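You operate a simulated robot arm through the tools that you are given. There is no shell and no other tool.

Carry out the task below with a simulated robot arm. There is one attempt and no reset: what you move stays moved.

JOB
Test the red bobbin on the tester; set it on the pad the display names.
Fine: tester slider in, press the green button, tester slider out before lifting it; GOOD or HOLD pad. Leave the other bobbins.

Only the result counts: the job must be done as asked and must still hold three seconds after the hand-in. Knocking over, shifting, dropping, spilling or breaking anything else fails it.

ROBOT AND FRAMES
A 7-joint arm with a two-finger parallel gripper, fixed in place. Base frame: the origin is at the foot of the arm, x ahead of it, y to its left, z up; the work surface is at about z = 760. Units: mm, degrees, N and s.
Its first joint turns from -166.0 to 166.0 degrees. Payload 4.4 kg.
Tool frame: the origin (TCP) lies between the finger pads and is the grasp point; the fingertips stand 23 mm ahead of it; z points along the fingers, y is the line along which they close. The gripper opens to 94 mm. The fingers are 38 mm wide and 10 mm thick; the gripper's body (54 by 96 mm) begins 39 mm behind the TCP.
Orientation is told as [roll, pitch, yaw] about the base's x, y, z axes, in that order, counted from this pose: with the fingers straight down and closing along the base's y, the tool's x points along the base's -x, its y along +y and its z along -z.

CONTROLS
- The arm moves only by the tool send_rows. Its argument "moves" is a list of rows, each a list of 7 numbers: the gripper command, from -1 (shut) to 1 (fully open), values between in proportion, then the shift along the tool's x, y, z in m, then the turn, a rotation vector about the tool's x, y, z in rad. In form: [[fingers, dx, dy, dz, wx, wy, wz], ...]. A call has 1 to 20 rows; each row shifts and turns the commanded pose from where the row before left it, along the tool's axes as they then stand. Rows are played at 5 a second. More than 50 mm and 8.6 degrees between two rows, or a gripper value outside its range, and nothing of the call is played. Where a pose cannot be reached the arm comes as near as it can. A force on the tool above 70 N (or 10 N above the force at the start of the call, whichever is more), or a blocked arm, ends the call early, and 0.2 s more pass. Each finger travels about 72 mm/s and halts on what it meets, pressing with about 39 N; the grip force reading is that of the motor and also rises with nothing between the fingers. The clock runs only during rows and for 0.2 s after the last one: add rows that do not move to give the fingers time. The reply holds the time, the measured pose of the TCP, the force on the tool along the base axes, the opening and the grip force, in the units named above and with some noise, with the torque about the TCP (base axes, N m) and any sound that the robot's microphone picked up.
- Cameras (640 x 400 px; columns grow to the right, rows downward): "scene" is fixed at [399.3, 499.5, 1355.7]; the picture's right is [-0.20, -0.98, 0.00], its down [-0.71, 0.15, -0.68] and it looks along [0.67, -0.14, -0.73] (base axes); focal length 330 px, centre (320, 200). "wrist" rides on the gripper at [86, 16, -74] in the tool frame; the picture's right is [-0.18, 0.98, 0.00], its down [-0.58, -0.11, -0.81] and it looks along [-0.79, -0.15, 0.59] (tool axes); focal length 243 px, centre (320, 200). There is no depth. A picture from a camera that has moved, and an enlarged one, comes with that camera's place and axes in the base frame and with its lens.
- camera(camera): a new picture of that camera. No time passes.
- zoom(camera, box): a new picture of the part [left, top, right, bottom] of that camera's present view, enlarged. No time passes.
- close_job(): hands the job in; it is judged then, once.

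Nothing tells you positions but the pictures and the camera data. Unless the task says otherwise, let go and move clear before handing in.

The tools are called by a JSON object that holds its "api" and its "payload". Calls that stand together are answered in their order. send_rows: Moves the arm, as the interface text tells. Its arguments: {"type":"object","properties":{"moves":{"type":"array"}},"required":["moves"]} The other tools are called the same way: camera (camera) takes a picture; zoom (camera, box) takes an enlarged picture of a part of a camera's view; close_job () hands the job in.

At the start:

```text
clock: 0.0
tcp_pos: [652.8, 327.1, 1125.2]
tool_rot: [0.0, 0.0, 0.0]
force: [0.8, 0.1, 0.2]
moment: [0.02, 0.01, -0.02]
finger_gap: 93.8
grip_force: 0.0
```

scene: 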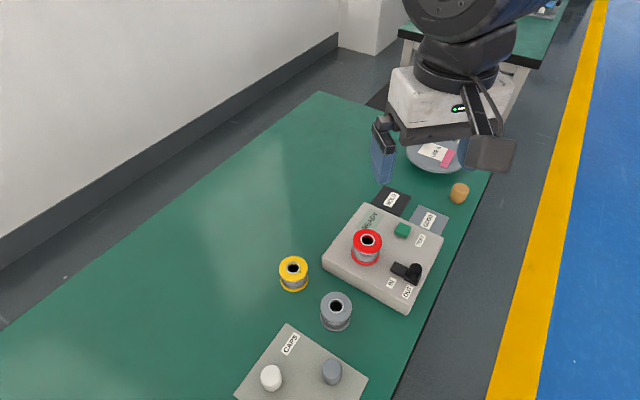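
wrist: 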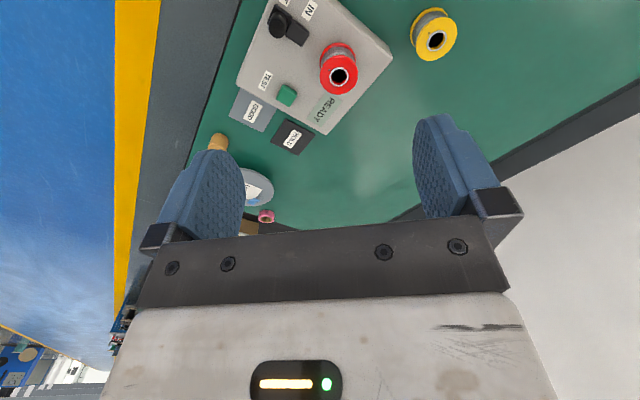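

The red bobbin already sits on the tester box, with a slider (IN/OUT), a green button and a READY display; the HOLD and GOOD pads are just beyond it. I'll take a closer look before moving.

{"api": "zoom", "payload": {"camera": "scene", "box": [300, 160, 500, 320]}}

{"api": "zoom", "payload": {"camera": "wrist", "box": [180, 0, 480, 200]}}

{"api": "zoom", "payload": {"camera": "scene", "box": [220, 220, 460, 400]}}

```text
2.50 times, centred on (400, 240) of scene
camera zoom: at [399.3, 499.5, 1355.7], right [-0.2, -0.98, 0.0], down [-0.71, 0.15, -0.68], along [0.67, -0.14, -0.73], focal length 826 px, centre (120, 100)
```

zoom: 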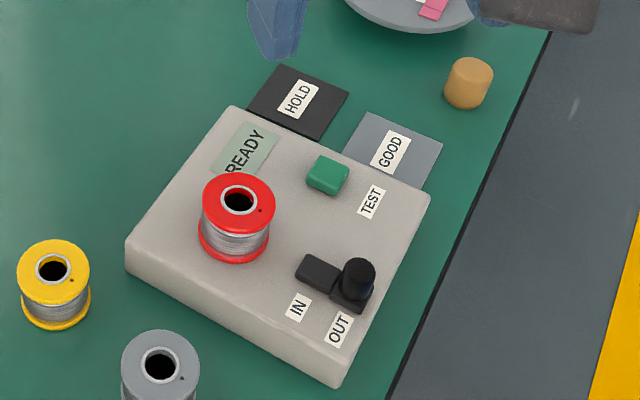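

```text
2.00 times, centred on (330, 100) of wrist
camera zoom: at [566.8, 342.6, 1198.8], right [0.18, 0.98, 0.0], down [0.58, -0.11, 0.81], along [0.79, -0.15, -0.59], focal length 485 px, centre (300, 400)
```

zoom: 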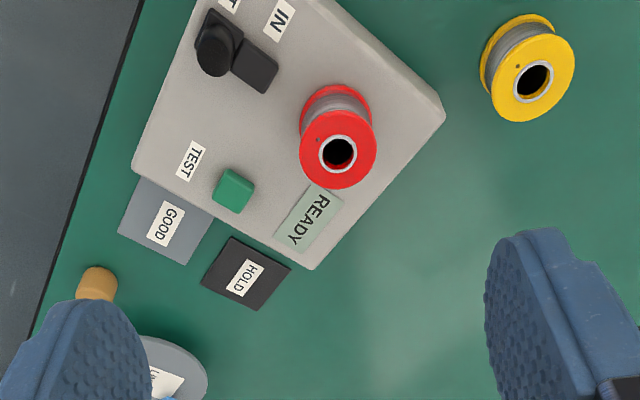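

```text
2.22 times, centred on (340, 310) of scene
camera zoom: at [399.3, 499.5, 1355.7], right [-0.2, -0.98, 0.0], down [-0.71, 0.15, -0.68], along [0.67, -0.14, -0.73], focal length 734 px, centre (276, -44)
```

zoom: 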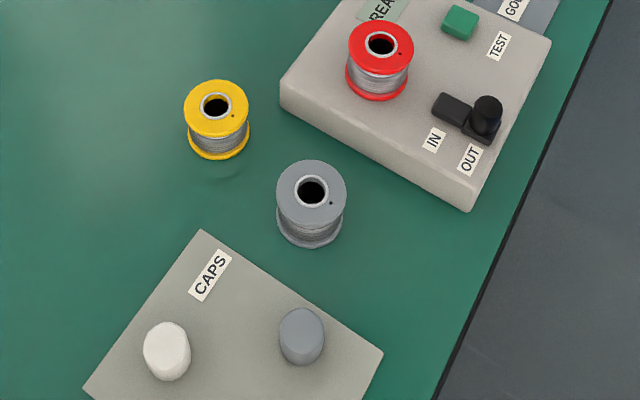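

The tester is turned about 44° on the bench. I put the red bobbin near (740, 337) with its top at z≈857, the slider knob near (670, 271) at OUT, and the button near (771, 251). I'll turn the gripper to the tester's axes, move above the knob and look again.

{"api": "send_rows", "payload": {"moves": [[1, -0.0043, -0.014, 0.03, 0, 0, 0], [1, -0.0043, -0.014, 0.03, 0, 0, 0], [1, -0.0043, -0.014, 0.03, 0, 0, 0], [1, -0.0043, -0.014, 0.03, 0, 0, 0], [1, 0, 0, 0, 0, 0, -0.128], [1, 0, 0, 0, 0, 0, -0.128], [1, 0, 0, 0, 0, 0, -0.128], [1, 0, 0, 0, 0, 0, -0.128], [1, 0, 0, 0, 0, 0, -0.128], [1, 0, 0, 0, 0, 0, -0.128], [1, 0, 0, 0, 0, 0, 0], [1, 0, 0, 0, 0, 0, 0]]}}

{"api": "camera", "payload": {"camera": "wrist"}}

{"api": "camera", "payload": {"camera": "scene"}}

```text
clock: 2.6
tcp_pos: [670.2, 270.8, 1005.4]
tool_rot: [-0.1, 0.0, 44.0]
force: [-0.2, 0.1, -0.6]
moment: [0.03, -0.02, 0.02]
finger_gap: 94.2
grip_force: 0.1
```

```text
taken
camera wrist: at [597.1, 221.9, 1078.8], right [-0.55, 0.83, 0.0], down [0.49, 0.33, 0.81], along [0.67, 0.44, -0.59], focal length 243 px, centre (320, 200)
```

wrist: 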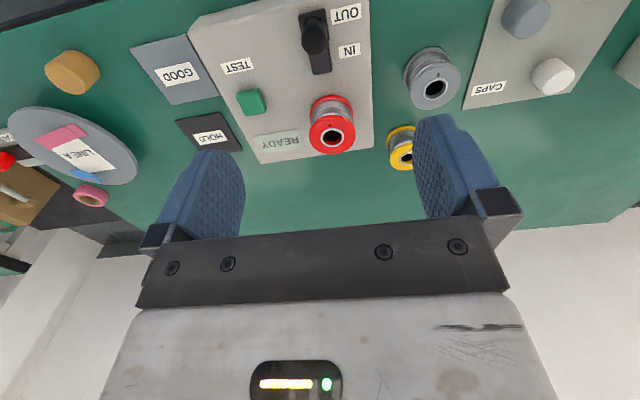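

```text
taken
```

scene: 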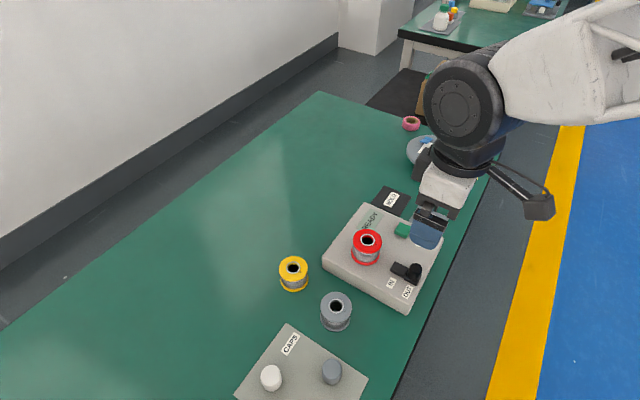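

The gripper is now roughly lined up with the tester. I'll zoom in to measure the slider, bobbin and button.

{"api": "zoom", "payload": {"camera": "wrist", "box": [180, 0, 420, 170]}}

{"api": "zoom", "payload": {"camera": "wrist", "box": [270, 0, 390, 80]}}

{"api": "zoom", "payload": {"camera": "scene", "box": [340, 210, 450, 310]}}

```text
2.35 times, centred on (300, 85) of wrist
camera zoom: at [597.1, 221.9, 1078.8], right [-0.55, 0.83, 0.0], down [0.49, 0.33, 0.81], along [0.67, 0.44, -0.59], focal length 571 px, centre (367, 471)
```

zoom: 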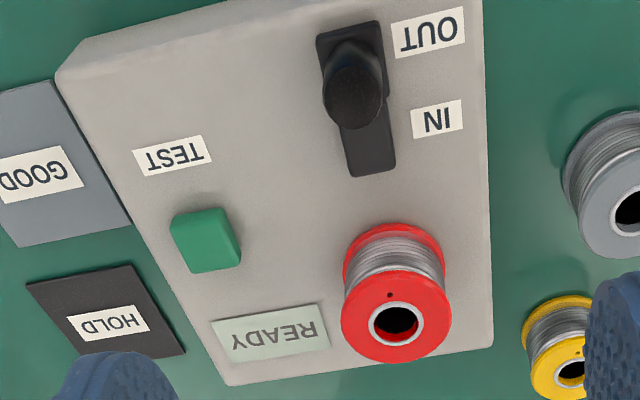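

```text
5.00 times, centred on (330, 40) of wrist
camera zoom: at [597.1, 221.9, 1078.8], right [-0.55, 0.83, 0.0], down [0.49, 0.33, 0.81], along [0.67, 0.44, -0.59], focal length 1213 px, centre (270, 1000)
```

zoom: 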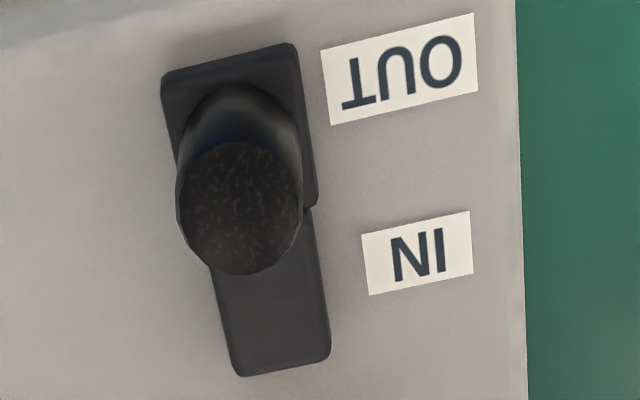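

```text
4.00 times, centred on (395, 260) of scene
camera zoom: at [399.3, 499.5, 1355.7], right [-0.2, -0.98, 0.0], down [-0.71, 0.15, -0.68], along [0.67, -0.14, -0.73], focal length 1321 px, centre (20, -40)
```

zoom: 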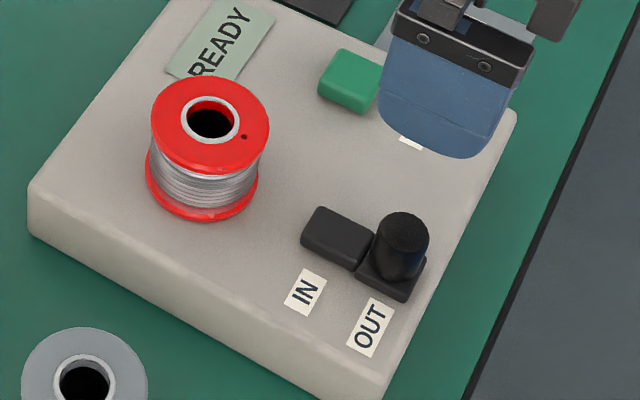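

The carriage is at the OUT end of its rail, which points towards the bobbin. I take the knob axis to be about (674, 266) with its top at z≈842, so I'll go down partway and check the alignment.

{"api": "send_rows", "payload": {"moves": [[1, 0.0004, -0.003, 0.03, 0, 0, 0], [1, 0.0004, -0.003, 0.03, 0, 0, 0], [1, 0, 0, 0.03, 0, 0, 0], [1, 0, 0, 0.01, 0, 0, 0], [1, 0, 0, 0, 0, 0, 0]]}}

{"api": "camera", "payload": {"camera": "wrist"}}

{"api": "zoom", "payload": {"camera": "scene", "box": [340, 190, 470, 310]}}

```text
clock: 3.8
tcp_pos: [675.3, 266.1, 905.5]
tool_rot: [0.0, 0.0, 44.0]
force: [-0.1, 0.6, 0.1]
moment: [0.02, 0.01, 0.0]
finger_gap: 94.1
grip_force: 0.0
```

```text
taken
camera wrist: at [601.6, 216.6, 979.5], right [-0.55, 0.83, 0.0], down [0.49, 0.33, 0.81], along [0.67, 0.44, -0.59], focal length 243 px, centre (320, 200)
```

wrist: 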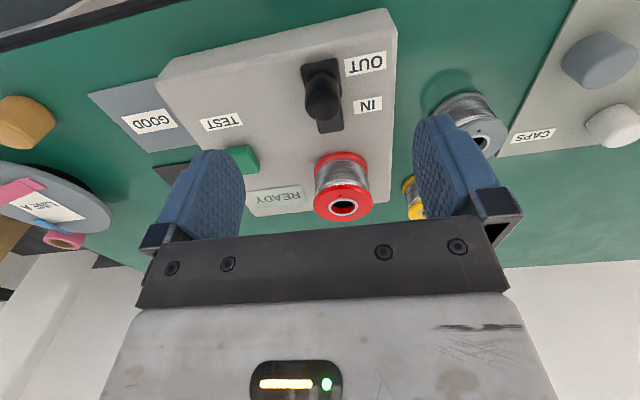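

```text
3.33 times, centred on (405, 250) of scene
camera zoom: at [399.3, 499.5, 1355.7], right [-0.2, -0.98, 0.0], down [-0.71, 0.15, -0.68], along [0.67, -0.14, -0.73], focal length 1101 px, centre (37, 33)
```

zoom: 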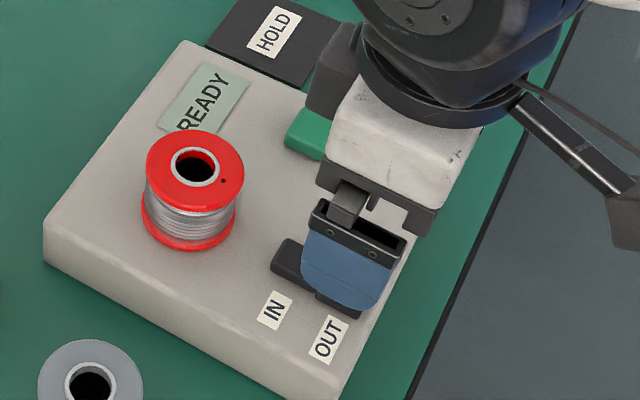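

I'll zoom on the knob to work out its offset from the gripper axis.

{"api": "zoom", "payload": {"camera": "wrist", "box": [250, 40, 410, 140]}}

```text
4.00 times, centred on (330, 90) of wrist
camera zoom: at [601.6, 216.6, 979.5], right [-0.55, 0.83, 0.0], down [0.49, 0.33, 0.81], along [0.67, 0.44, -0.59], focal length 970 px, centre (280, 640)
```

zoom: 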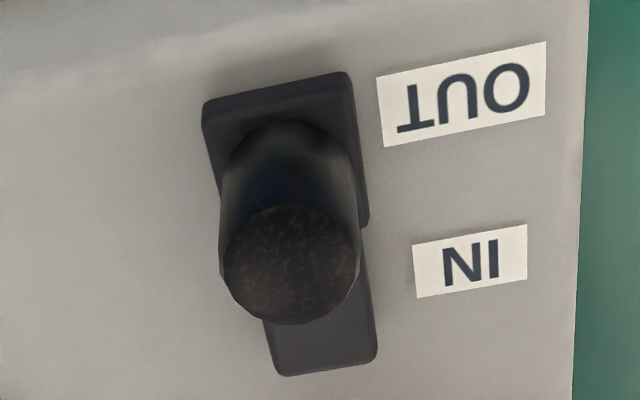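

The knob is at about (674, 266), within 2 mm of the gripper axis. I'll go down so the fingertips are near z≈822 and close on the knob.

{"api": "send_rows", "payload": {"moves": [[0.3, 0.0008, 0, 0.02, 0, 0, 0], [0.3, 0, 0, 0.02, 0, 0, 0], [0.3, 0, 0, 0.02, 0, 0, 0], [0.3, 0, 0, 0, 0, 0, 0], [-0.2, 0, 0, 0, 0, 0, 0], [-1, 0, 0, 0, 0, 0, 0], [-1, 0, 0, 0, 0, 0, 0], [-1, 0, 0, 0, 0, 0, 0]]}}

{"api": "camera", "payload": {"camera": "wrist"}}

{"api": "zoom", "payload": {"camera": "scene", "box": [340, 190, 470, 310]}}

```text
clock: 5.6
tcp_pos: [672.3, 265.2, 843.8]
tool_rot: [0.1, 0.0, 44.1]
force: [-36.7, 41.8, 7.0]
moment: [0.3, -0.11, 0.17]
finger_gap: 23.1
grip_force: 44.8
```

```text
taken
camera wrist: at [600.1, 216.7, 918.9], right [-0.55, 0.83, 0.0], down [0.49, 0.33, 0.81], along [0.67, 0.44, -0.59], focal length 243 px, centre (320, 200)
```

wrist: 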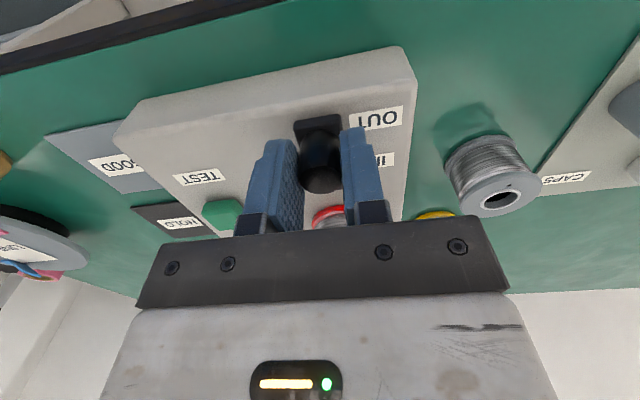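

```text
3.33 times, centred on (405, 250) of scene
camera zoom: at [399.3, 499.5, 1355.7], right [-0.2, -0.98, 0.0], down [-0.71, 0.15, -0.68], along [0.67, -0.14, -0.73], focal length 1101 px, centre (37, 33)
```

zoom: 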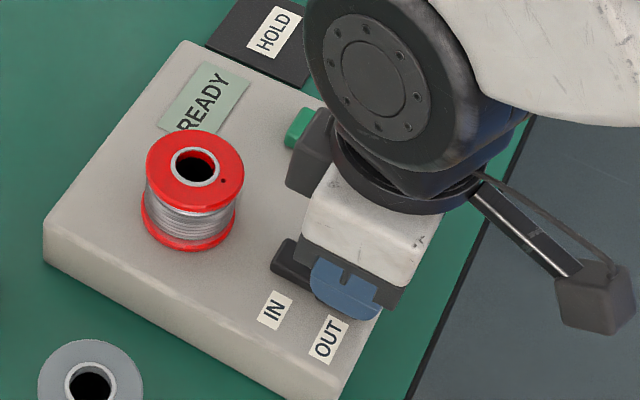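

The knob is gripped (gap 23 mm), but there is a side load of about 55 N, so the knob axis lies a little to the tool's +y. I'll shift that way to relieve it before sliding.

{"api": "send_rows", "payload": {"moves": [[-1, 0, 0.001, 0, 0, 0, 0], [-1, 0, 0.001, 0, 0, 0, 0], [-1, 0, 0, 0, 0, 0, 0]]}}

```text
clock: 6.4
tcp_pos: [673.0, 265.5, 843.3]
tool_rot: [0.0, 0.0, 44.0]
force: [1.9, -0.2, -3.6]
moment: [0.51, 0.04, -0.09]
finger_gap: 22.6
grip_force: 45.0
```

The side load is gone. Next I'll slide the knob towards IN along -tool x in small steps while watching the force.

{"api": "send_rows", "payload": {"moves": [[-1, -0.004, 0, 0, 0, 0, 0], [-1, -0.005, 0, 0, 0, 0, 0], [-1, -0.005, 0, 0, 0, 0, 0], [-1, -0.004, 0, 0, 0, 0, 0], [-1, 0, 0, 0, 0, 0, 0]]}}

{"api": "camera", "payload": {"camera": "wrist"}}

{"api": "zoom", "payload": {"camera": "scene", "box": [340, 190, 470, 310]}}

```text
clock: 7.6
tcp_pos: [685.2, 278.6, 844.2]
tool_rot: [0.0, 0.1, 43.9]
force: [9.8, -10.8, -5.4]
moment: [-0.91, 0.11, -0.11]
finger_gap: 22.8
grip_force: 44.6
```

```text
taken
camera wrist: at [612.4, 229.4, 918.9], right [-0.55, 0.83, 0.0], down [0.49, 0.33, 0.81], along [0.67, 0.44, -0.59], focal length 243 px, centre (320, 200)
```

wrist: 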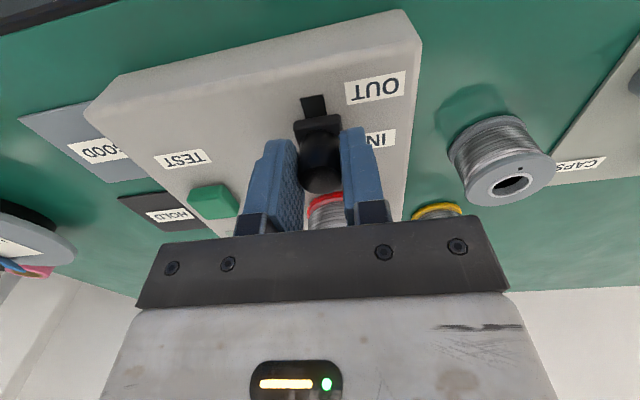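

```text
3.33 times, centred on (405, 250) of scene
camera zoom: at [399.3, 499.5, 1355.7], right [-0.2, -0.98, 0.0], down [-0.71, 0.15, -0.68], along [0.67, -0.14, -0.73], focal length 1101 px, centre (37, 33)
```

zoom: 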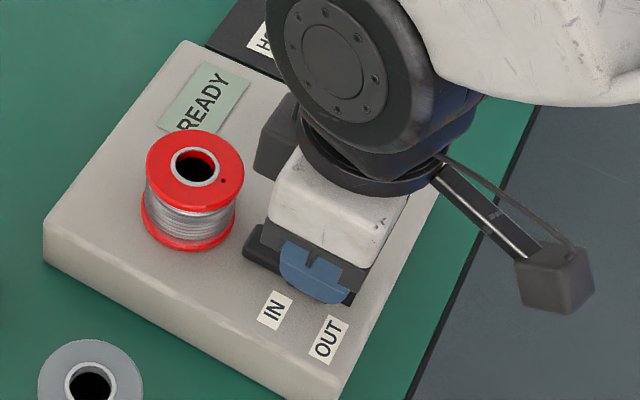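

{"api": "zoom", "payload": {"camera": "scene", "box": [360, 240, 430, 300]}}

{"api": "zoom", "payload": {"camera": "wrist", "box": [240, 70, 420, 230]}}

```text
6.67 times, centred on (395, 270) of scene
camera zoom: at [399.3, 499.5, 1355.7], right [-0.2, -0.98, 0.0], down [-0.71, 0.15, -0.68], along [0.67, -0.14, -0.73], focal length 2202 px, centre (-180, -267)
```

zoom: 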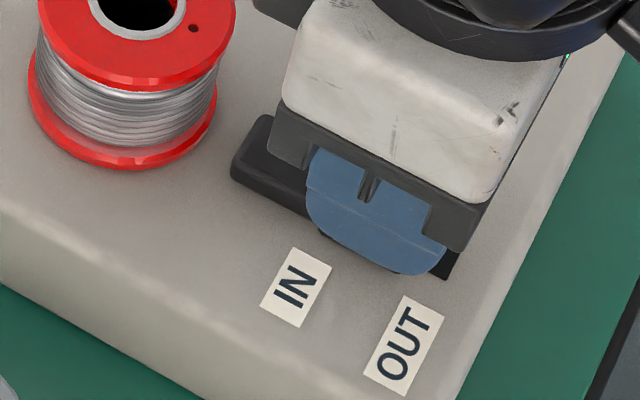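

```text
2.50 times, centred on (330, 150) of wrist
camera zoom: at [612.4, 229.4, 918.9], right [-0.55, 0.83, 0.0], down [0.49, 0.33, 0.81], along [0.67, 0.44, -0.59], focal length 606 px, centre (295, 325)
```

zoom: 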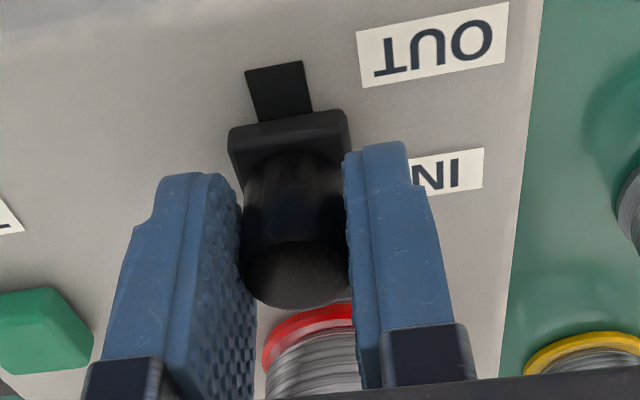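

The tongue travels with the knob towards the bobbin, after about 18 mm so far. I'll continue in smaller steps until it stops or the knob reaches IN.

{"api": "send_rows", "payload": {"moves": [[-1, -0.004, 0.0004, 0, 0, 0, 0], [-1, -0.004, 0.0004, 0, 0, 0, 0], [-1, -0.003, 0, 0, 0, 0, 0], [-1, 0, 0, 0, 0, 0, 0]]}}

{"api": "zoom", "payload": {"camera": "scene", "box": [340, 210, 430, 300]}}

{"api": "zoom", "payload": {"camera": "wrist", "box": [240, 70, 420, 230]}}

```text
clock: 8.6
tcp_pos: [692.3, 284.6, 843.8]
tool_rot: [0.0, 0.1, 44.0]
force: [6.4, -57.3, -0.6]
moment: [-0.99, -0.3, -0.22]
finger_gap: 22.9
grip_force: 45.2
```

```text
4.44 times, centred on (385, 255) of scene
camera zoom: at [399.3, 499.5, 1355.7], right [-0.2, -0.98, 0.0], down [-0.71, 0.15, -0.68], along [0.67, -0.14, -0.73], focal length 1468 px, centre (31, -44)
```

zoom: 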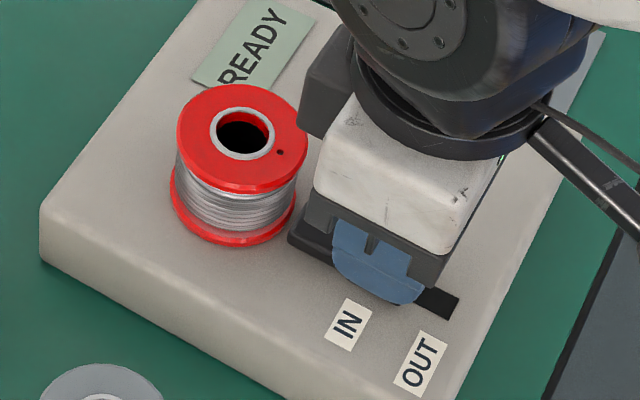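

```text
2.50 times, centred on (330, 150) of wrist
camera zoom: at [619.7, 236.6, 918.9], right [-0.55, 0.84, 0.0], down [0.49, 0.33, 0.81], along [0.67, 0.44, -0.59], focal length 606 px, centre (295, 325)
```

zoom: 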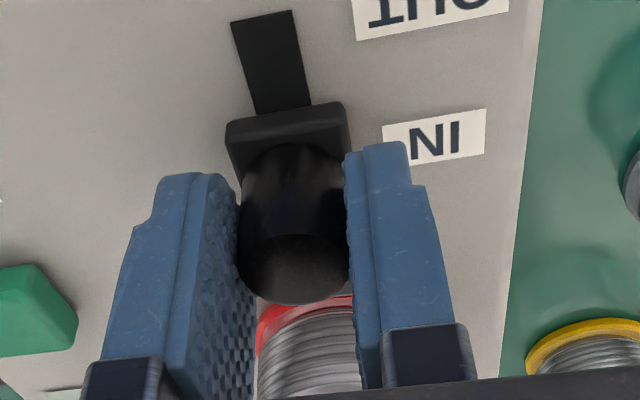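

There is now side load (slide axis is nearer 42°) plus about 35 N of axial resistance after roughly 27 mm. I'll remove the side load first, then see whether this is really the stop.

{"api": "send_rows", "payload": {"moves": [[-1, 0, -0.0009, 0, 0, 0, 0], [-1, 0, -0.0008, 0, 0, 0, 0], [-1, 0, 0, 0, 0, 0, 0]]}}

```text
clock: 9.4
tcp_pos: [693.1, 285.2, 843.8]
tool_rot: [0.0, 0.0, 44.0]
force: [-2.8, -34.4, 2.3]
moment: [-1.05, 0.16, -0.03]
finger_gap: 22.7
grip_force: 45.4
```

{"api": "send_rows", "payload": {"moves": [[-1, 0, -0.0008, 0, 0, 0, 0], [-1, -0.001, 0, 0, 0, 0, 0], [-1, 0, 0, 0, 0, 0, 0]]}}

{"api": "zoom", "payload": {"camera": "scene", "box": [340, 210, 430, 300]}}

```text
clock: 10.2
tcp_pos: [694.3, 287.0, 844.5]
tool_rot: [0.1, 0.1, 44.0]
force: [-27.6, -21.6, 6.4]
moment: [-0.55, -0.01, 0.0]
finger_gap: 22.8
grip_force: 45.0
```

```text
4.44 times, centred on (385, 255) of scene
camera zoom: at [399.3, 499.5, 1355.7], right [-0.2, -0.98, 0.0], down [-0.71, 0.15, -0.68], along [0.67, -0.14, -0.73], focal length 1468 px, centre (31, -44)
```

zoom: 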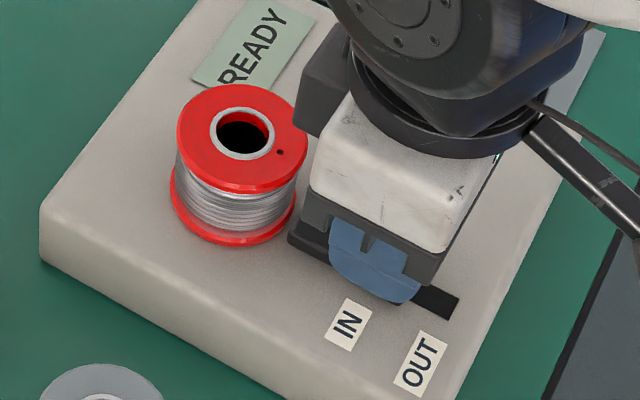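

Side load is nearly zero and the tongue tip didn't move between the last two pictures, so it seems to be at its stop. One more small push will confirm it.

{"api": "send_rows", "payload": {"moves": [[-1, -0.001, 0, 0, 0, 0, 0], [-1, 0, 0, 0, 0, 0, 0]]}}

{"api": "zoom", "payload": {"camera": "scene", "box": [340, 210, 430, 300]}}

{"api": "zoom", "payload": {"camera": "wrist", "box": [240, 70, 420, 230]}}

```text
clock: 10.8
tcp_pos: [695.1, 287.2, 842.6]
tool_rot: [-0.1, 0.1, 44.0]
force: [-42.7, -6.3, 2.6]
moment: [-0.25, -0.01, 0.03]
finger_gap: 23.0
grip_force: 45.2
```

```text
4.44 times, centred on (385, 255) of scene
camera zoom: at [399.3, 499.5, 1355.7], right [-0.2, -0.98, 0.0], down [-0.71, 0.15, -0.68], along [0.67, -0.14, -0.73], focal length 1468 px, centre (31, -44)
```

zoom: 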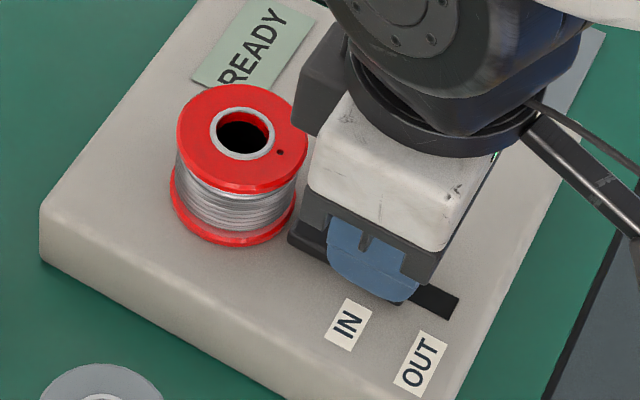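

```text
2.50 times, centred on (330, 150) of wrist
camera zoom: at [621.5, 238.2, 918.6], right [-0.55, 0.83, 0.0], down [0.49, 0.33, 0.81], along [0.67, 0.44, -0.59], focal length 606 px, centre (295, 325)
```

zoom: 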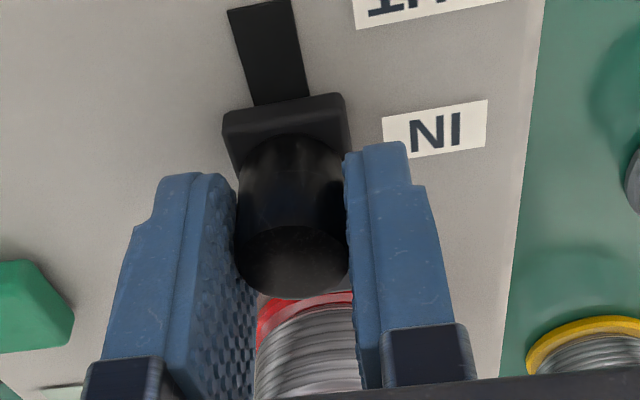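

The knob now slips in the grip, so the slider is fully in. I'll open slightly, lift clear and check.

{"api": "send_rows", "payload": {"moves": [[-1, 0.001, 0, 0, 0, 0, 0], [-0.2, 0, 0, 0, 0, 0, 0], [0.15, 0, 0, 0, 0, 0, 0], [0.15, 0, 0, 0, 0, 0, 0], [0.15, 0, 0, -0.02, 0, 0, 0], [0.15, 0, 0, -0.03, 0, 0, 0], [0.15, 0, 0, -0.04, 0, 0, 0], [0.15, 0, 0, -0.04, 0, 0, 0], [0.15, 0, 0, 0, 0, 0, 0]]}}

{"api": "camera", "payload": {"camera": "wrist"}}

{"api": "zoom", "payload": {"camera": "scene", "box": [330, 180, 450, 310]}}

```text
clock: 12.8
tcp_pos: [695.1, 287.6, 978.2]
tool_rot: [0.1, 0.0, 44.0]
force: [0.4, -1.0, 0.3]
moment: [0.0, 0.0, -0.03]
finger_gap: 54.0
grip_force: 0.0
```

```text
taken
camera wrist: at [622.3, 238.1, 1052.6], right [-0.55, 0.83, 0.0], down [0.49, 0.33, 0.81], along [0.67, 0.44, -0.59], focal length 243 px, centre (320, 200)
```

wrist: 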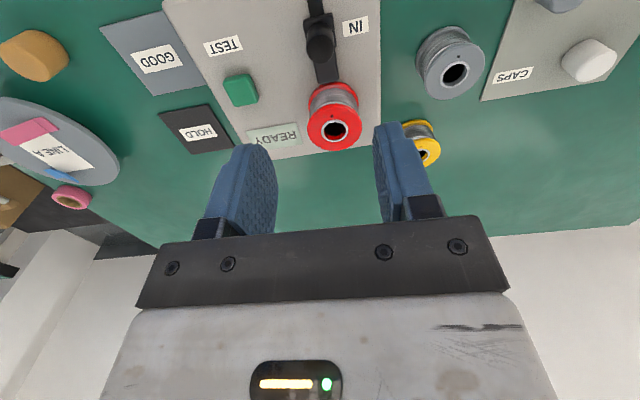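

```text
3.08 times, centred on (390, 245) of scene
camera zoom: at [399.3, 499.5, 1355.7], right [-0.2, -0.98, 0.0], down [-0.71, 0.15, -0.68], along [0.67, -0.14, -0.73], focal length 1016 px, centre (105, 62)
```

zoom: 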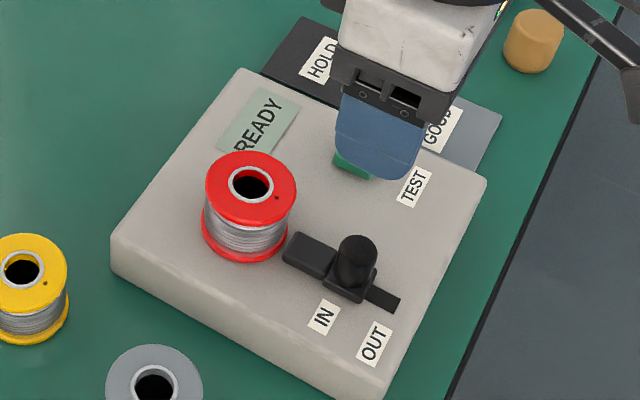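

The slider is at IN and the tongue touches the bobbin. I'll zoom in on the button to fix its position.

{"api": "zoom", "payload": {"camera": "wrist", "box": [180, 20, 400, 160]}}

{"api": "zoom", "payload": {"camera": "wrist", "box": [200, 50, 300, 120]}}

```text
2.86 times, centred on (290, 90) of wrist
camera zoom: at [622.3, 238.1, 1052.6], right [-0.55, 0.83, 0.0], down [0.49, 0.33, 0.81], along [0.67, 0.44, -0.59], focal length 693 px, centre (406, 514)
```

zoom: 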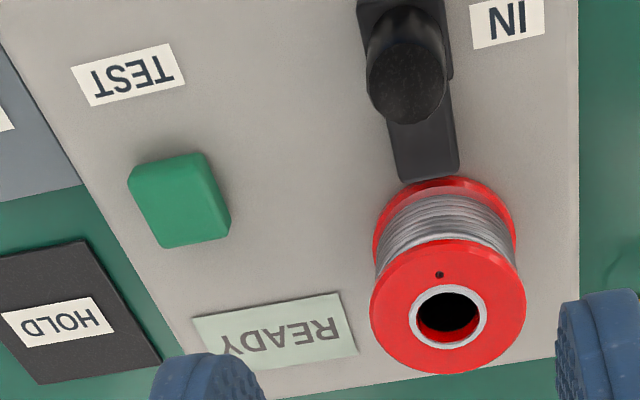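

```text
5.71 times, centred on (250, 85) of wrist
camera zoom: at [622.3, 238.1, 1052.6], right [-0.55, 0.83, 0.0], down [0.49, 0.33, 0.81], along [0.67, 0.44, -0.59], focal length 1386 px, centre (720, 857)
```

zoom: 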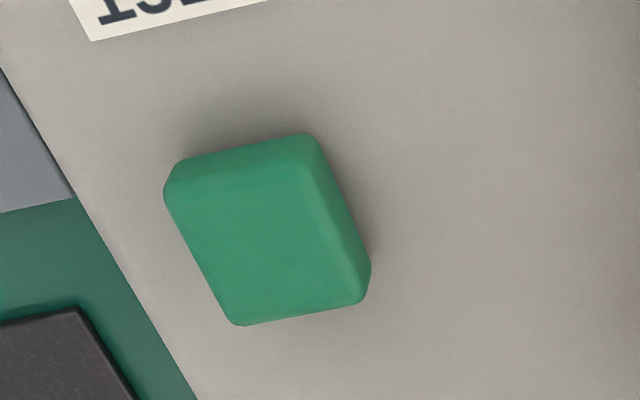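

The button top is at about (777, 245, 821). I'll move above it with the fingers closed and come down to just above it.

{"api": "send_rows", "payload": {"moves": [[-1, -0.0097, -0.0291, 0, 0, 0, 0], [-1, -0.0097, -0.0291, 0, 0, 0, 0], [-1, -0.0098, -0.029, 0, 0, 0, 0], [-1, 0, 0, 0.03, 0, 0, 0], [-1, 0, 0, 0.03, 0, 0, 0], [-1, 0, 0, 0.03, 0, 0, 0], [-1, 0, 0, 0.02, 0, 0, 0], [-1, 0, 0, 0, 0, 0, 0]]}}

{"api": "camera", "payload": {"camera": "wrist"}}

{"api": "zoom", "payload": {"camera": "scene", "box": [350, 170, 470, 270]}}

```text
clock: 14.6
tcp_pos: [775.6, 244.1, 861.8]
tool_rot: [0.0, 0.0, 44.0]
force: [-0.1, -0.9, 0.6]
moment: [0.03, 0.03, -0.02]
finger_gap: 0.0
grip_force: 38.6
```

```text
taken
camera wrist: at [703.8, 194.7, 937.7], right [-0.55, 0.83, 0.0], down [0.49, 0.33, 0.81], along [0.67, 0.44, -0.59], focal length 243 px, centre (320, 200)
```

wrist: 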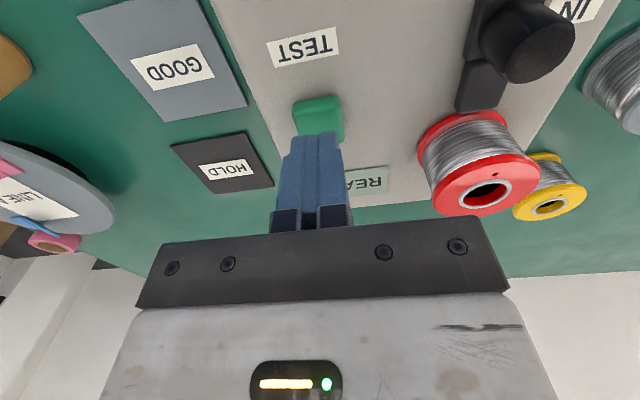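

```text
4.00 times, centred on (410, 220) of scene
camera zoom: at [399.3, 499.5, 1355.7], right [-0.2, -0.98, 0.0], down [-0.71, 0.15, -0.68], along [0.67, -0.14, -0.73], focal length 1321 px, centre (-40, 120)
```

zoom: 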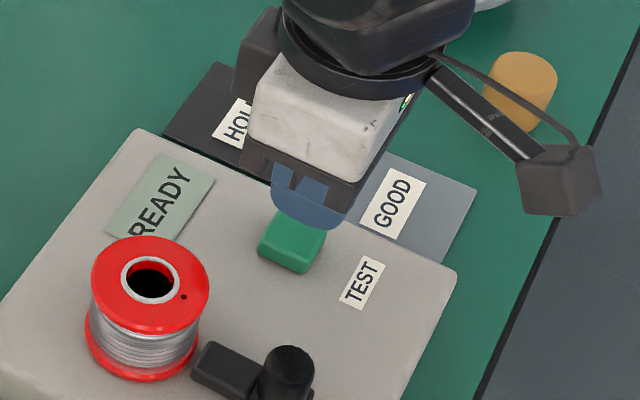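

The closed fingertips are about 18 mm above the centre of the button. I'll press down gradually.

{"api": "send_rows", "payload": {"moves": [[-1, 0, 0, 0.008, 0, 0, 0], [-1, 0, 0, 0.007, 0, 0, 0], [-1, 0, 0, 0.003, 0, 0, 0], [-1, 0, 0, 0.002, 0, 0, 0], [-1, 0, 0, 0, 0, 0, 0]]}}

{"api": "zoom", "payload": {"camera": "scene", "box": [350, 170, 470, 270]}}

```text
clock: 15.8
tcp_pos: [776.6, 243.5, 843.2]
tool_rot: [0.0, 0.0, 44.0]
force: [-0.8, 0.6, 0.5]
moment: [0.0, -0.02, -0.02]
finger_gap: 0.0
grip_force: 39.3
```

```text
4.00 times, centred on (410, 220) of scene
camera zoom: at [399.3, 499.5, 1355.7], right [-0.2, -0.98, 0.0], down [-0.71, 0.15, -0.68], along [0.67, -0.14, -0.73], focal length 1321 px, centre (-40, 120)
```

zoom: 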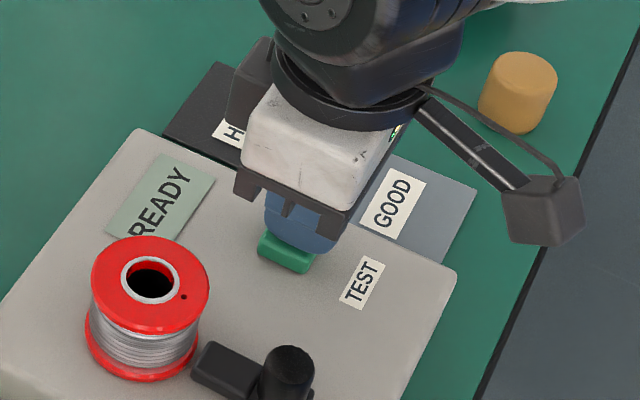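

Not touching yet. I'll continue in 2 mm steps.

{"api": "send_rows", "payload": {"moves": [[-1, 0, 0, 0.002, 0, 0, 0], [-1, 0, 0, 0.002, 0, 0, 0], [-1, 0, 0, 0.002, 0, 0, 0], [-1, 0, 0, 0, 0, 0, 0]]}}

{"api": "zoom", "payload": {"camera": "scene", "box": [350, 170, 470, 270]}}

```text
clock: 16.8
tcp_pos: [776.4, 242.1, 837.3]
tool_rot: [0.0, 0.0, 44.0]
force: [0.3, 0.9, 1.7]
moment: [0.01, -0.04, -0.05]
finger_gap: 0.2
grip_force: 39.1
heard: click
```

```text
4.00 times, centred on (410, 220) of scene
camera zoom: at [399.3, 499.5, 1355.7], right [-0.2, -0.98, 0.0], down [-0.71, 0.15, -0.68], along [0.67, -0.14, -0.73], focal length 1321 px, centre (-40, 120)
```

zoom: 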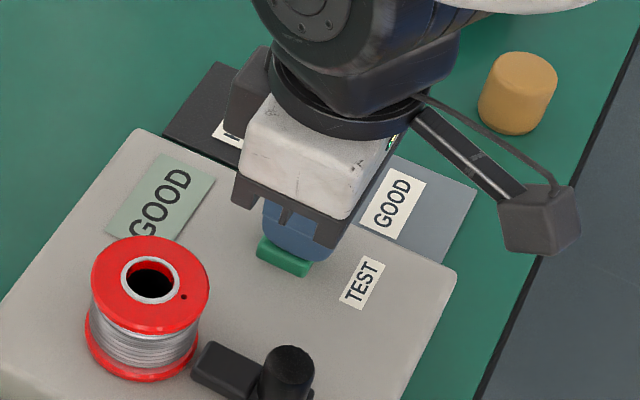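

It clicked and the display now reads GOOD. I'll lift away and read it again to be sure.

{"api": "send_rows", "payload": {"moves": [[-1, 0, 0, -0.01, 0, 0, 0], [-1, 0, 0, -0.03, 0, 0, 0], [-1, 0, 0, -0.04, 0, 0, 0], [-1, 0, 0, -0.04, 0, 0, 0], [-1, 0, 0, -0.02, 0, 0, 0], [-1, 0, 0, 0, 0, 0, 0], [-1, 0, 0, 0, 0, 0, 0]]}}

{"api": "zoom", "payload": {"camera": "scene", "box": [340, 180, 460, 300]}}

{"api": "camera", "payload": {"camera": "wrist"}}

```text
clock: 18.4
tcp_pos: [775.7, 243.0, 978.7]
tool_rot: [0.0, 0.0, 44.0]
force: [0.0, -0.3, 0.2]
moment: [0.01, 0.0, 0.0]
finger_gap: 0.0
grip_force: 39.1
```

```text
3.33 times, centred on (400, 240) of scene
camera zoom: at [399.3, 499.5, 1355.7], right [-0.2, -0.98, 0.0], down [-0.71, 0.15, -0.68], along [0.67, -0.14, -0.73], focal length 1101 px, centre (53, 67)
```

zoom: 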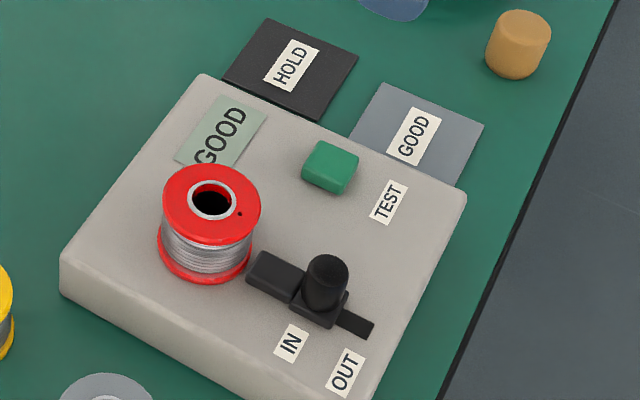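

```text
taken
camera wrist: at [702.0, 194.0, 1052.6], right [-0.55, 0.83, 0.0], down [0.49, 0.33, 0.81], along [0.67, 0.44, -0.59], focal length 243 px, centre (320, 200)
```

wrist: 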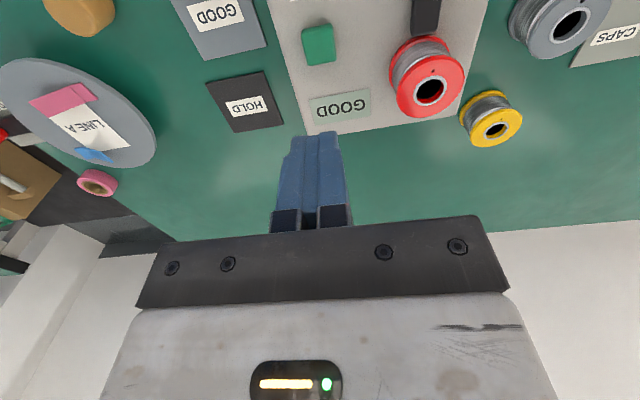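

GOOD is confirmed. The bobbin must stay until the slider is out, so next I'll go back over the knob, now near (693, 284), and grip it.

{"api": "send_rows", "payload": {"moves": [[0.15, 0.0103, 0.0289, 0, 0, 0, 0], [0.15, 0.0103, 0.0289, 0, 0, 0, 0], [0.15, 0.0102, 0.0289, 0, 0, 0, 0], [0.15, 0, 0, 0.04, 0, 0, 0], [0.15, 0, 0, 0.03, 0, 0, 0], [0.15, 0, 0, 0.02, 0, 0, 0], [0.15, 0, 0, 0, 0, 0, 0]]}}

{"api": "zoom", "payload": {"camera": "wrist", "box": [220, 60, 420, 240]}}

```text
clock: 20.0
tcp_pos: [692.7, 284.8, 890.0]
tool_rot: [-0.1, 0.0, 44.0]
force: [0.5, 0.3, 0.3]
moment: [-0.03, 0.01, -0.01]
finger_gap: 54.3
grip_force: 0.0
```

```text
2.22 times, centred on (320, 150) of wrist
camera zoom: at [619.8, 235.6, 964.4], right [-0.55, 0.83, 0.0], down [0.49, 0.33, 0.81], along [0.67, 0.44, -0.59], focal length 539 px, centre (320, 311)
```

zoom: 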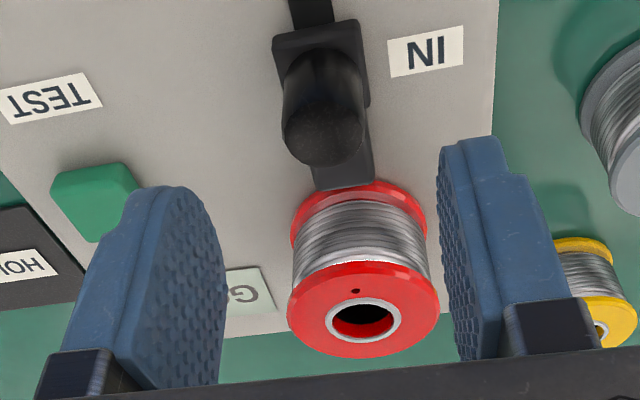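

The knob is centred under the gripper. I'll go down and grip it.

{"api": "send_rows", "payload": {"moves": [[0.15, 0.001, 0, 0.02, 0, 0, 0], [0.15, 0, 0, 0.02, 0, 0, 0], [0.15, 0, 0, 0.006, 0, 0, 0], [0.15, 0, 0, 0, 0, 0, 0], [-0.3, 0, 0, 0, 0, 0, 0], [-1, 0, 0, 0, 0, 0, 0], [-1, 0, 0, 0, 0, 0, 0]]}}

```text
clock: 21.6
tcp_pos: [692.5, 283.7, 842.6]
tool_rot: [0.0, 0.1, 44.0]
force: [4.2, -2.6, -3.5]
moment: [0.41, 0.25, -0.03]
finger_gap: 22.9
grip_force: 44.6
```

The grip is good with hardly any side load. I'll slide back towards OUT.

{"api": "send_rows", "payload": {"moves": [[-1, 0.004, 0.0001, 0, 0, 0, 0], [-1, 0.005, 0.0002, 0, 0, 0, 0], [-1, 0.005, 0.0002, 0, 0, 0, 0], [-1, 0.005, 0.0002, 0, 0, 0, 0], [-1, 0.004, 0.0001, 0, 0, 0, 0], [-1, 0.003, 0.0001, 0, 0, 0, 0], [-1, 0, 0, 0, 0, 0, 0]]}}

{"api": "zoom", "payload": {"camera": "scene", "box": [340, 200, 450, 310]}}

{"api": "zoom", "payload": {"camera": "wrist", "box": [220, 60, 420, 240]}}

```text
clock: 23.2
tcp_pos: [673.7, 267.5, 843.1]
tool_rot: [0.0, 0.1, 44.1]
force: [-11.3, 10.5, 12.9]
moment: [0.27, 0.51, 0.12]
finger_gap: 22.9
grip_force: 45.3
```

```text
3.64 times, centred on (395, 255) of scene
camera zoom: at [399.3, 499.5, 1355.7], right [-0.2, -0.98, 0.0], down [-0.71, 0.15, -0.68], along [0.67, -0.14, -0.73], focal length 1201 px, centre (47, 0)
```

zoom: 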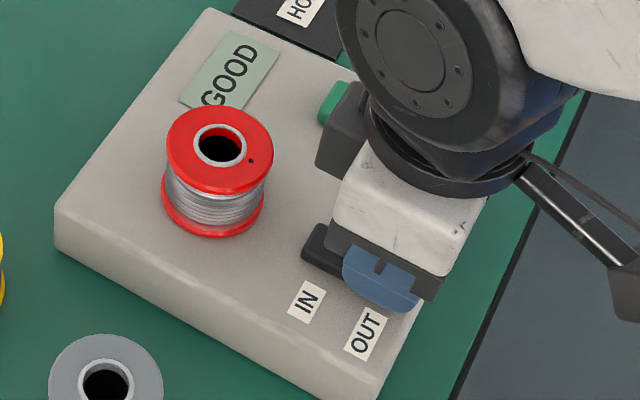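

```text
2.22 times, centred on (320, 150) of wrist
camera zoom: at [601.0, 217.8, 917.6], right [-0.55, 0.83, 0.0], down [0.49, 0.33, 0.81], along [0.67, 0.44, -0.59], focal length 539 px, centre (320, 311)
```

zoom: 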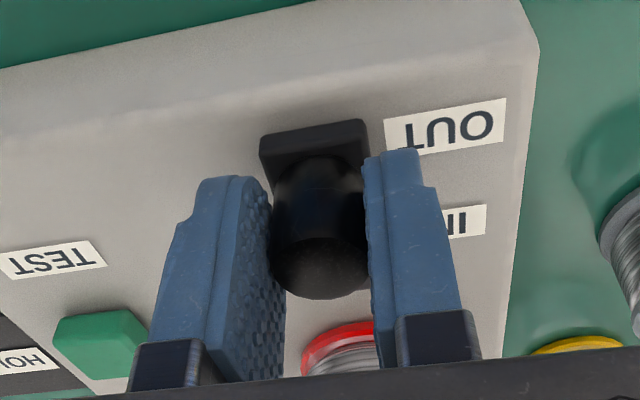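

About 26 mm out with no end stop felt yet. I'll push the last few millimetres.

{"api": "send_rows", "payload": {"moves": [[-1, 0.0015, 0.0004, 0, 0, 0, 0], [-1, 0.0015, 0.0001, 0, 0, 0, 0], [-1, 0.001, 0.0001, 0, 0, 0, 0], [-1, 0, 0, 0, 0, 0, 0]]}}

{"api": "zoom", "payload": {"camera": "wrist", "box": [220, 60, 420, 240]}}

```text
clock: 24.2
tcp_pos: [671.5, 264.8, 843.6]
tool_rot: [-0.2, 0.0, 44.0]
force: [43.0, 4.9, 3.7]
moment: [0.45, -0.15, 0.0]
finger_gap: 23.1
grip_force: 45.2
```

```text
2.22 times, centred on (320, 150) of wrist
camera zoom: at [598.3, 215.4, 917.6], right [-0.55, 0.84, 0.0], down [0.49, 0.32, 0.81], along [0.67, 0.44, -0.59], focal length 539 px, centre (320, 311)
```

zoom: 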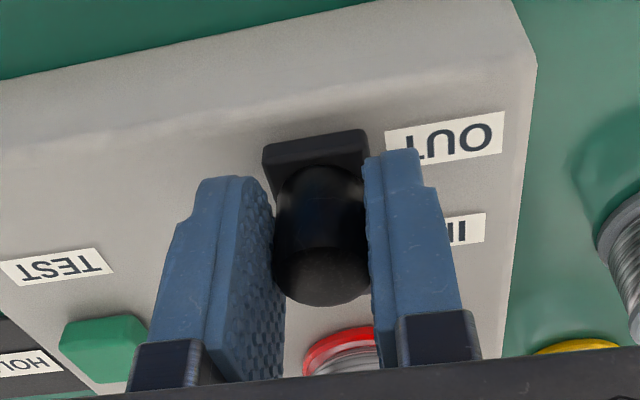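

The outer stop is reached, with about 34 N along the rail and the knob slipping in the grip. I'll ease off, open and lift clear.

{"api": "send_rows", "payload": {"moves": [[-1, -0.001, 0, 0, 0, 0, 0], [-0.2, 0, 0, 0, 0, 0, 0], [0.15, 0, 0, 0, 0, 0, 0], [0.15, 0, 0, 0, 0, 0, 0], [0.15, 0, 0, -0.02, 0, 0, 0], [0.15, 0, 0, -0.03, 0, 0, 0], [0.15, 0, 0, -0.04, 0, 0, 0], [0.15, 0, 0, -0.04, 0, 0, 0], [0.15, 0, 0, 0, 0, 0, 0]]}}

{"api": "camera", "payload": {"camera": "wrist"}}

{"api": "zoom", "payload": {"camera": "scene", "box": [340, 190, 450, 310]}}

```text
clock: 26.2
tcp_pos: [671.4, 266.6, 972.8]
tool_rot: [0.0, 0.0, 44.1]
force: [-0.4, 0.7, 0.2]
moment: [0.04, -0.02, 0.03]
finger_gap: 54.2
grip_force: 0.0
```

```text
taken
camera wrist: at [598.2, 218.3, 1047.9], right [-0.55, 0.83, 0.0], down [0.49, 0.33, 0.81], along [0.67, 0.44, -0.59], focal length 243 px, centre (320, 200)
```

wrist: 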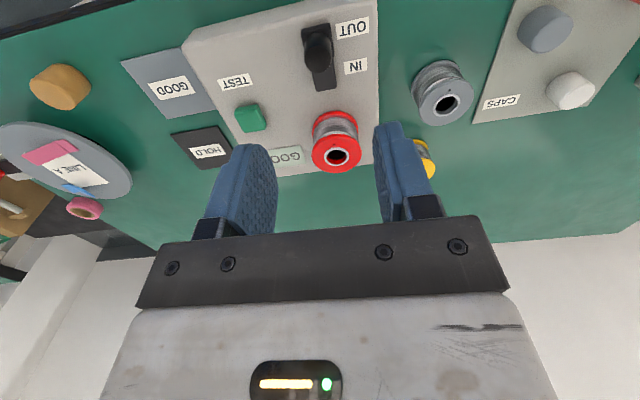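

```text
3.33 times, centred on (395, 250) of scene
camera zoom: at [399.3, 499.5, 1355.7], right [-0.2, -0.98, 0.0], down [-0.71, 0.15, -0.68], along [0.67, -0.14, -0.73], focal length 1101 px, centre (70, 33)
```

zoom: 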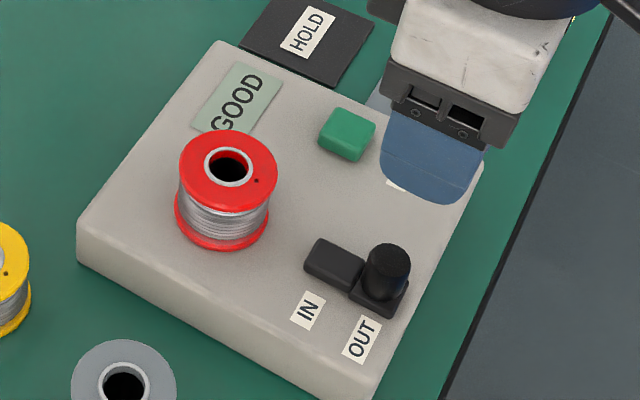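

The slider is fully out. The red bobbin goes to the GOOD pad, so I'll move above it with the gripper opened wide and look.

{"api": "send_rows", "payload": {"moves": [[0.9, -0.0324, 0.001, 0, 0, 0, 0], [0.9, -0.0324, 0.001, 0, 0, 0, 0], [0.9, -0.0324, 0.0009, 0, 0, 0, 0], [0.9, 0, 0, 0, 0, 0, 0], [0.9, 0, 0, 0, 0, 0, 0]]}}

{"api": "zoom", "payload": {"camera": "wrist", "box": [240, 0, 400, 120]}}

{"api": "zoom", "payload": {"camera": "scene", "box": [330, 190, 450, 300]}}

```text
clock: 27.4
tcp_pos: [739.4, 334.3, 973.1]
tool_rot: [0.0, 0.0, 44.0]
force: [-0.6, 0.2, 0.0]
moment: [-0.01, -0.03, 0.01]
finger_gap: 89.3
grip_force: 0.1
```

```text
3.33 times, centred on (320, 60) of wrist
camera zoom: at [665.8, 284.9, 1047.6], right [-0.55, 0.83, 0.0], down [0.49, 0.33, 0.81], along [0.67, 0.44, -0.59], focal length 809 px, centre (320, 667)
```

zoom: 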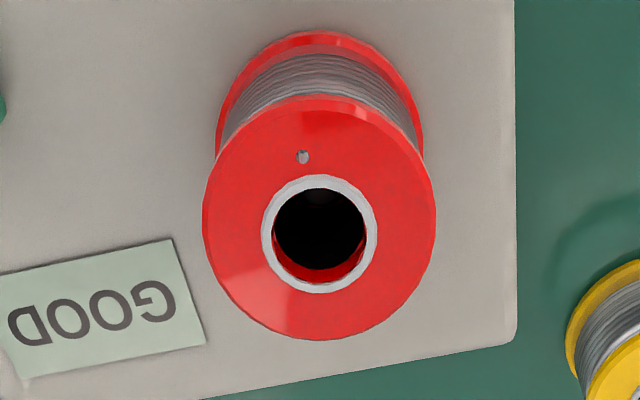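

```text
3.64 times, centred on (390, 245) of scene
camera zoom: at [399.3, 499.5, 1355.7], right [-0.2, -0.98, 0.0], down [-0.71, 0.15, -0.68], along [0.67, -0.14, -0.73], focal length 1201 px, centre (66, 36)
```

zoom: 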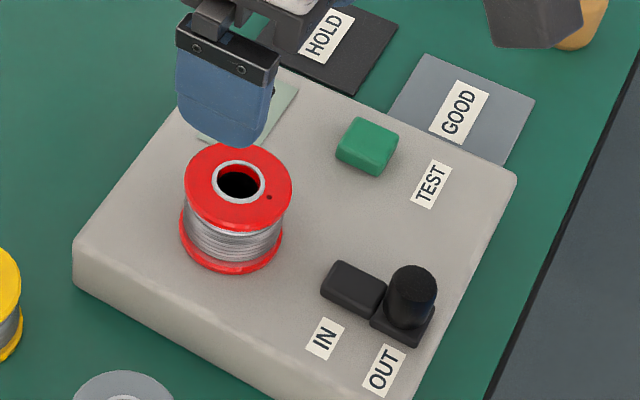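

The bobbin axis is at about (741, 336), flange diameter about 54 mm, spanning z≈808–857. I'll lower the open gripper around it to TCP z≈838 and close.

{"api": "send_rows", "payload": {"moves": [[0.9, -0.0022, 0, 0.035, 0, 0, 0], [0.9, 0, 0, 0.035, 0, 0, 0], [0.9, 0, 0, 0.03, 0, 0, 0], [0.9, 0, 0, 0.02, 0, 0, 0], [0.9, 0, 0, 0.01, 0, 0, 0], [0.9, 0, 0, 0.005, 0, 0, 0], [0.9, 0, 0, 0, 0, 0, 0]]}}

{"api": "camera", "payload": {"camera": "wrist"}}

{"api": "zoom", "payload": {"camera": "scene", "box": [330, 190, 450, 300]}}

```text
clock: 29.0
tcp_pos: [739.9, 335.6, 838.0]
tool_rot: [0.0, 0.0, 43.9]
force: [0.6, 0.4, 0.4]
moment: [0.0, -0.01, 0.01]
finger_gap: 89.2
grip_force: 0.0
```

```text
taken
camera wrist: at [667.2, 286.4, 912.7], right [-0.55, 0.83, 0.0], down [0.49, 0.33, 0.81], along [0.67, 0.44, -0.59], focal length 243 px, centre (320, 200)
```

wrist: 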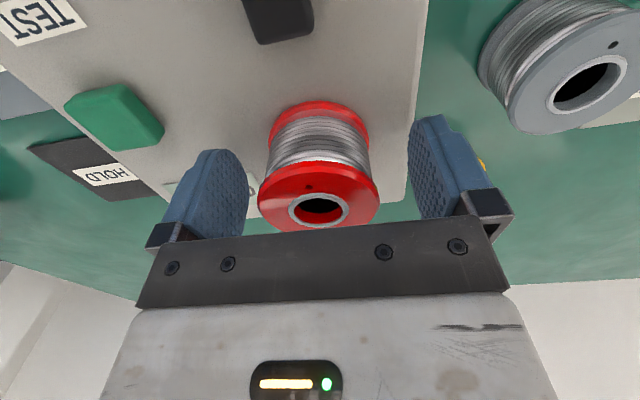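

```text
3.64 times, centred on (390, 245) of scene
camera zoom: at [399.3, 499.5, 1355.7], right [-0.2, -0.98, 0.0], down [-0.71, 0.15, -0.68], along [0.67, -0.14, -0.73], focal length 1201 px, centre (66, 36)
```

zoom: 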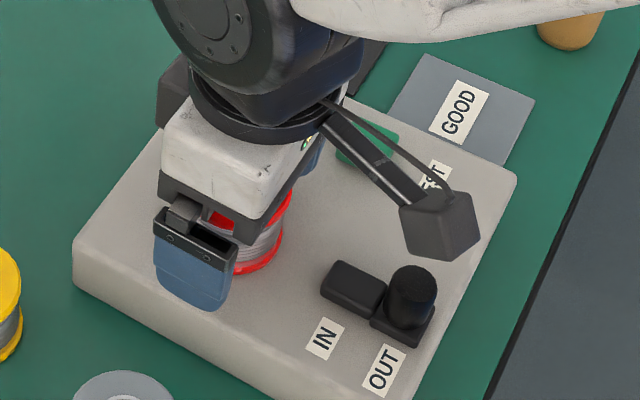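

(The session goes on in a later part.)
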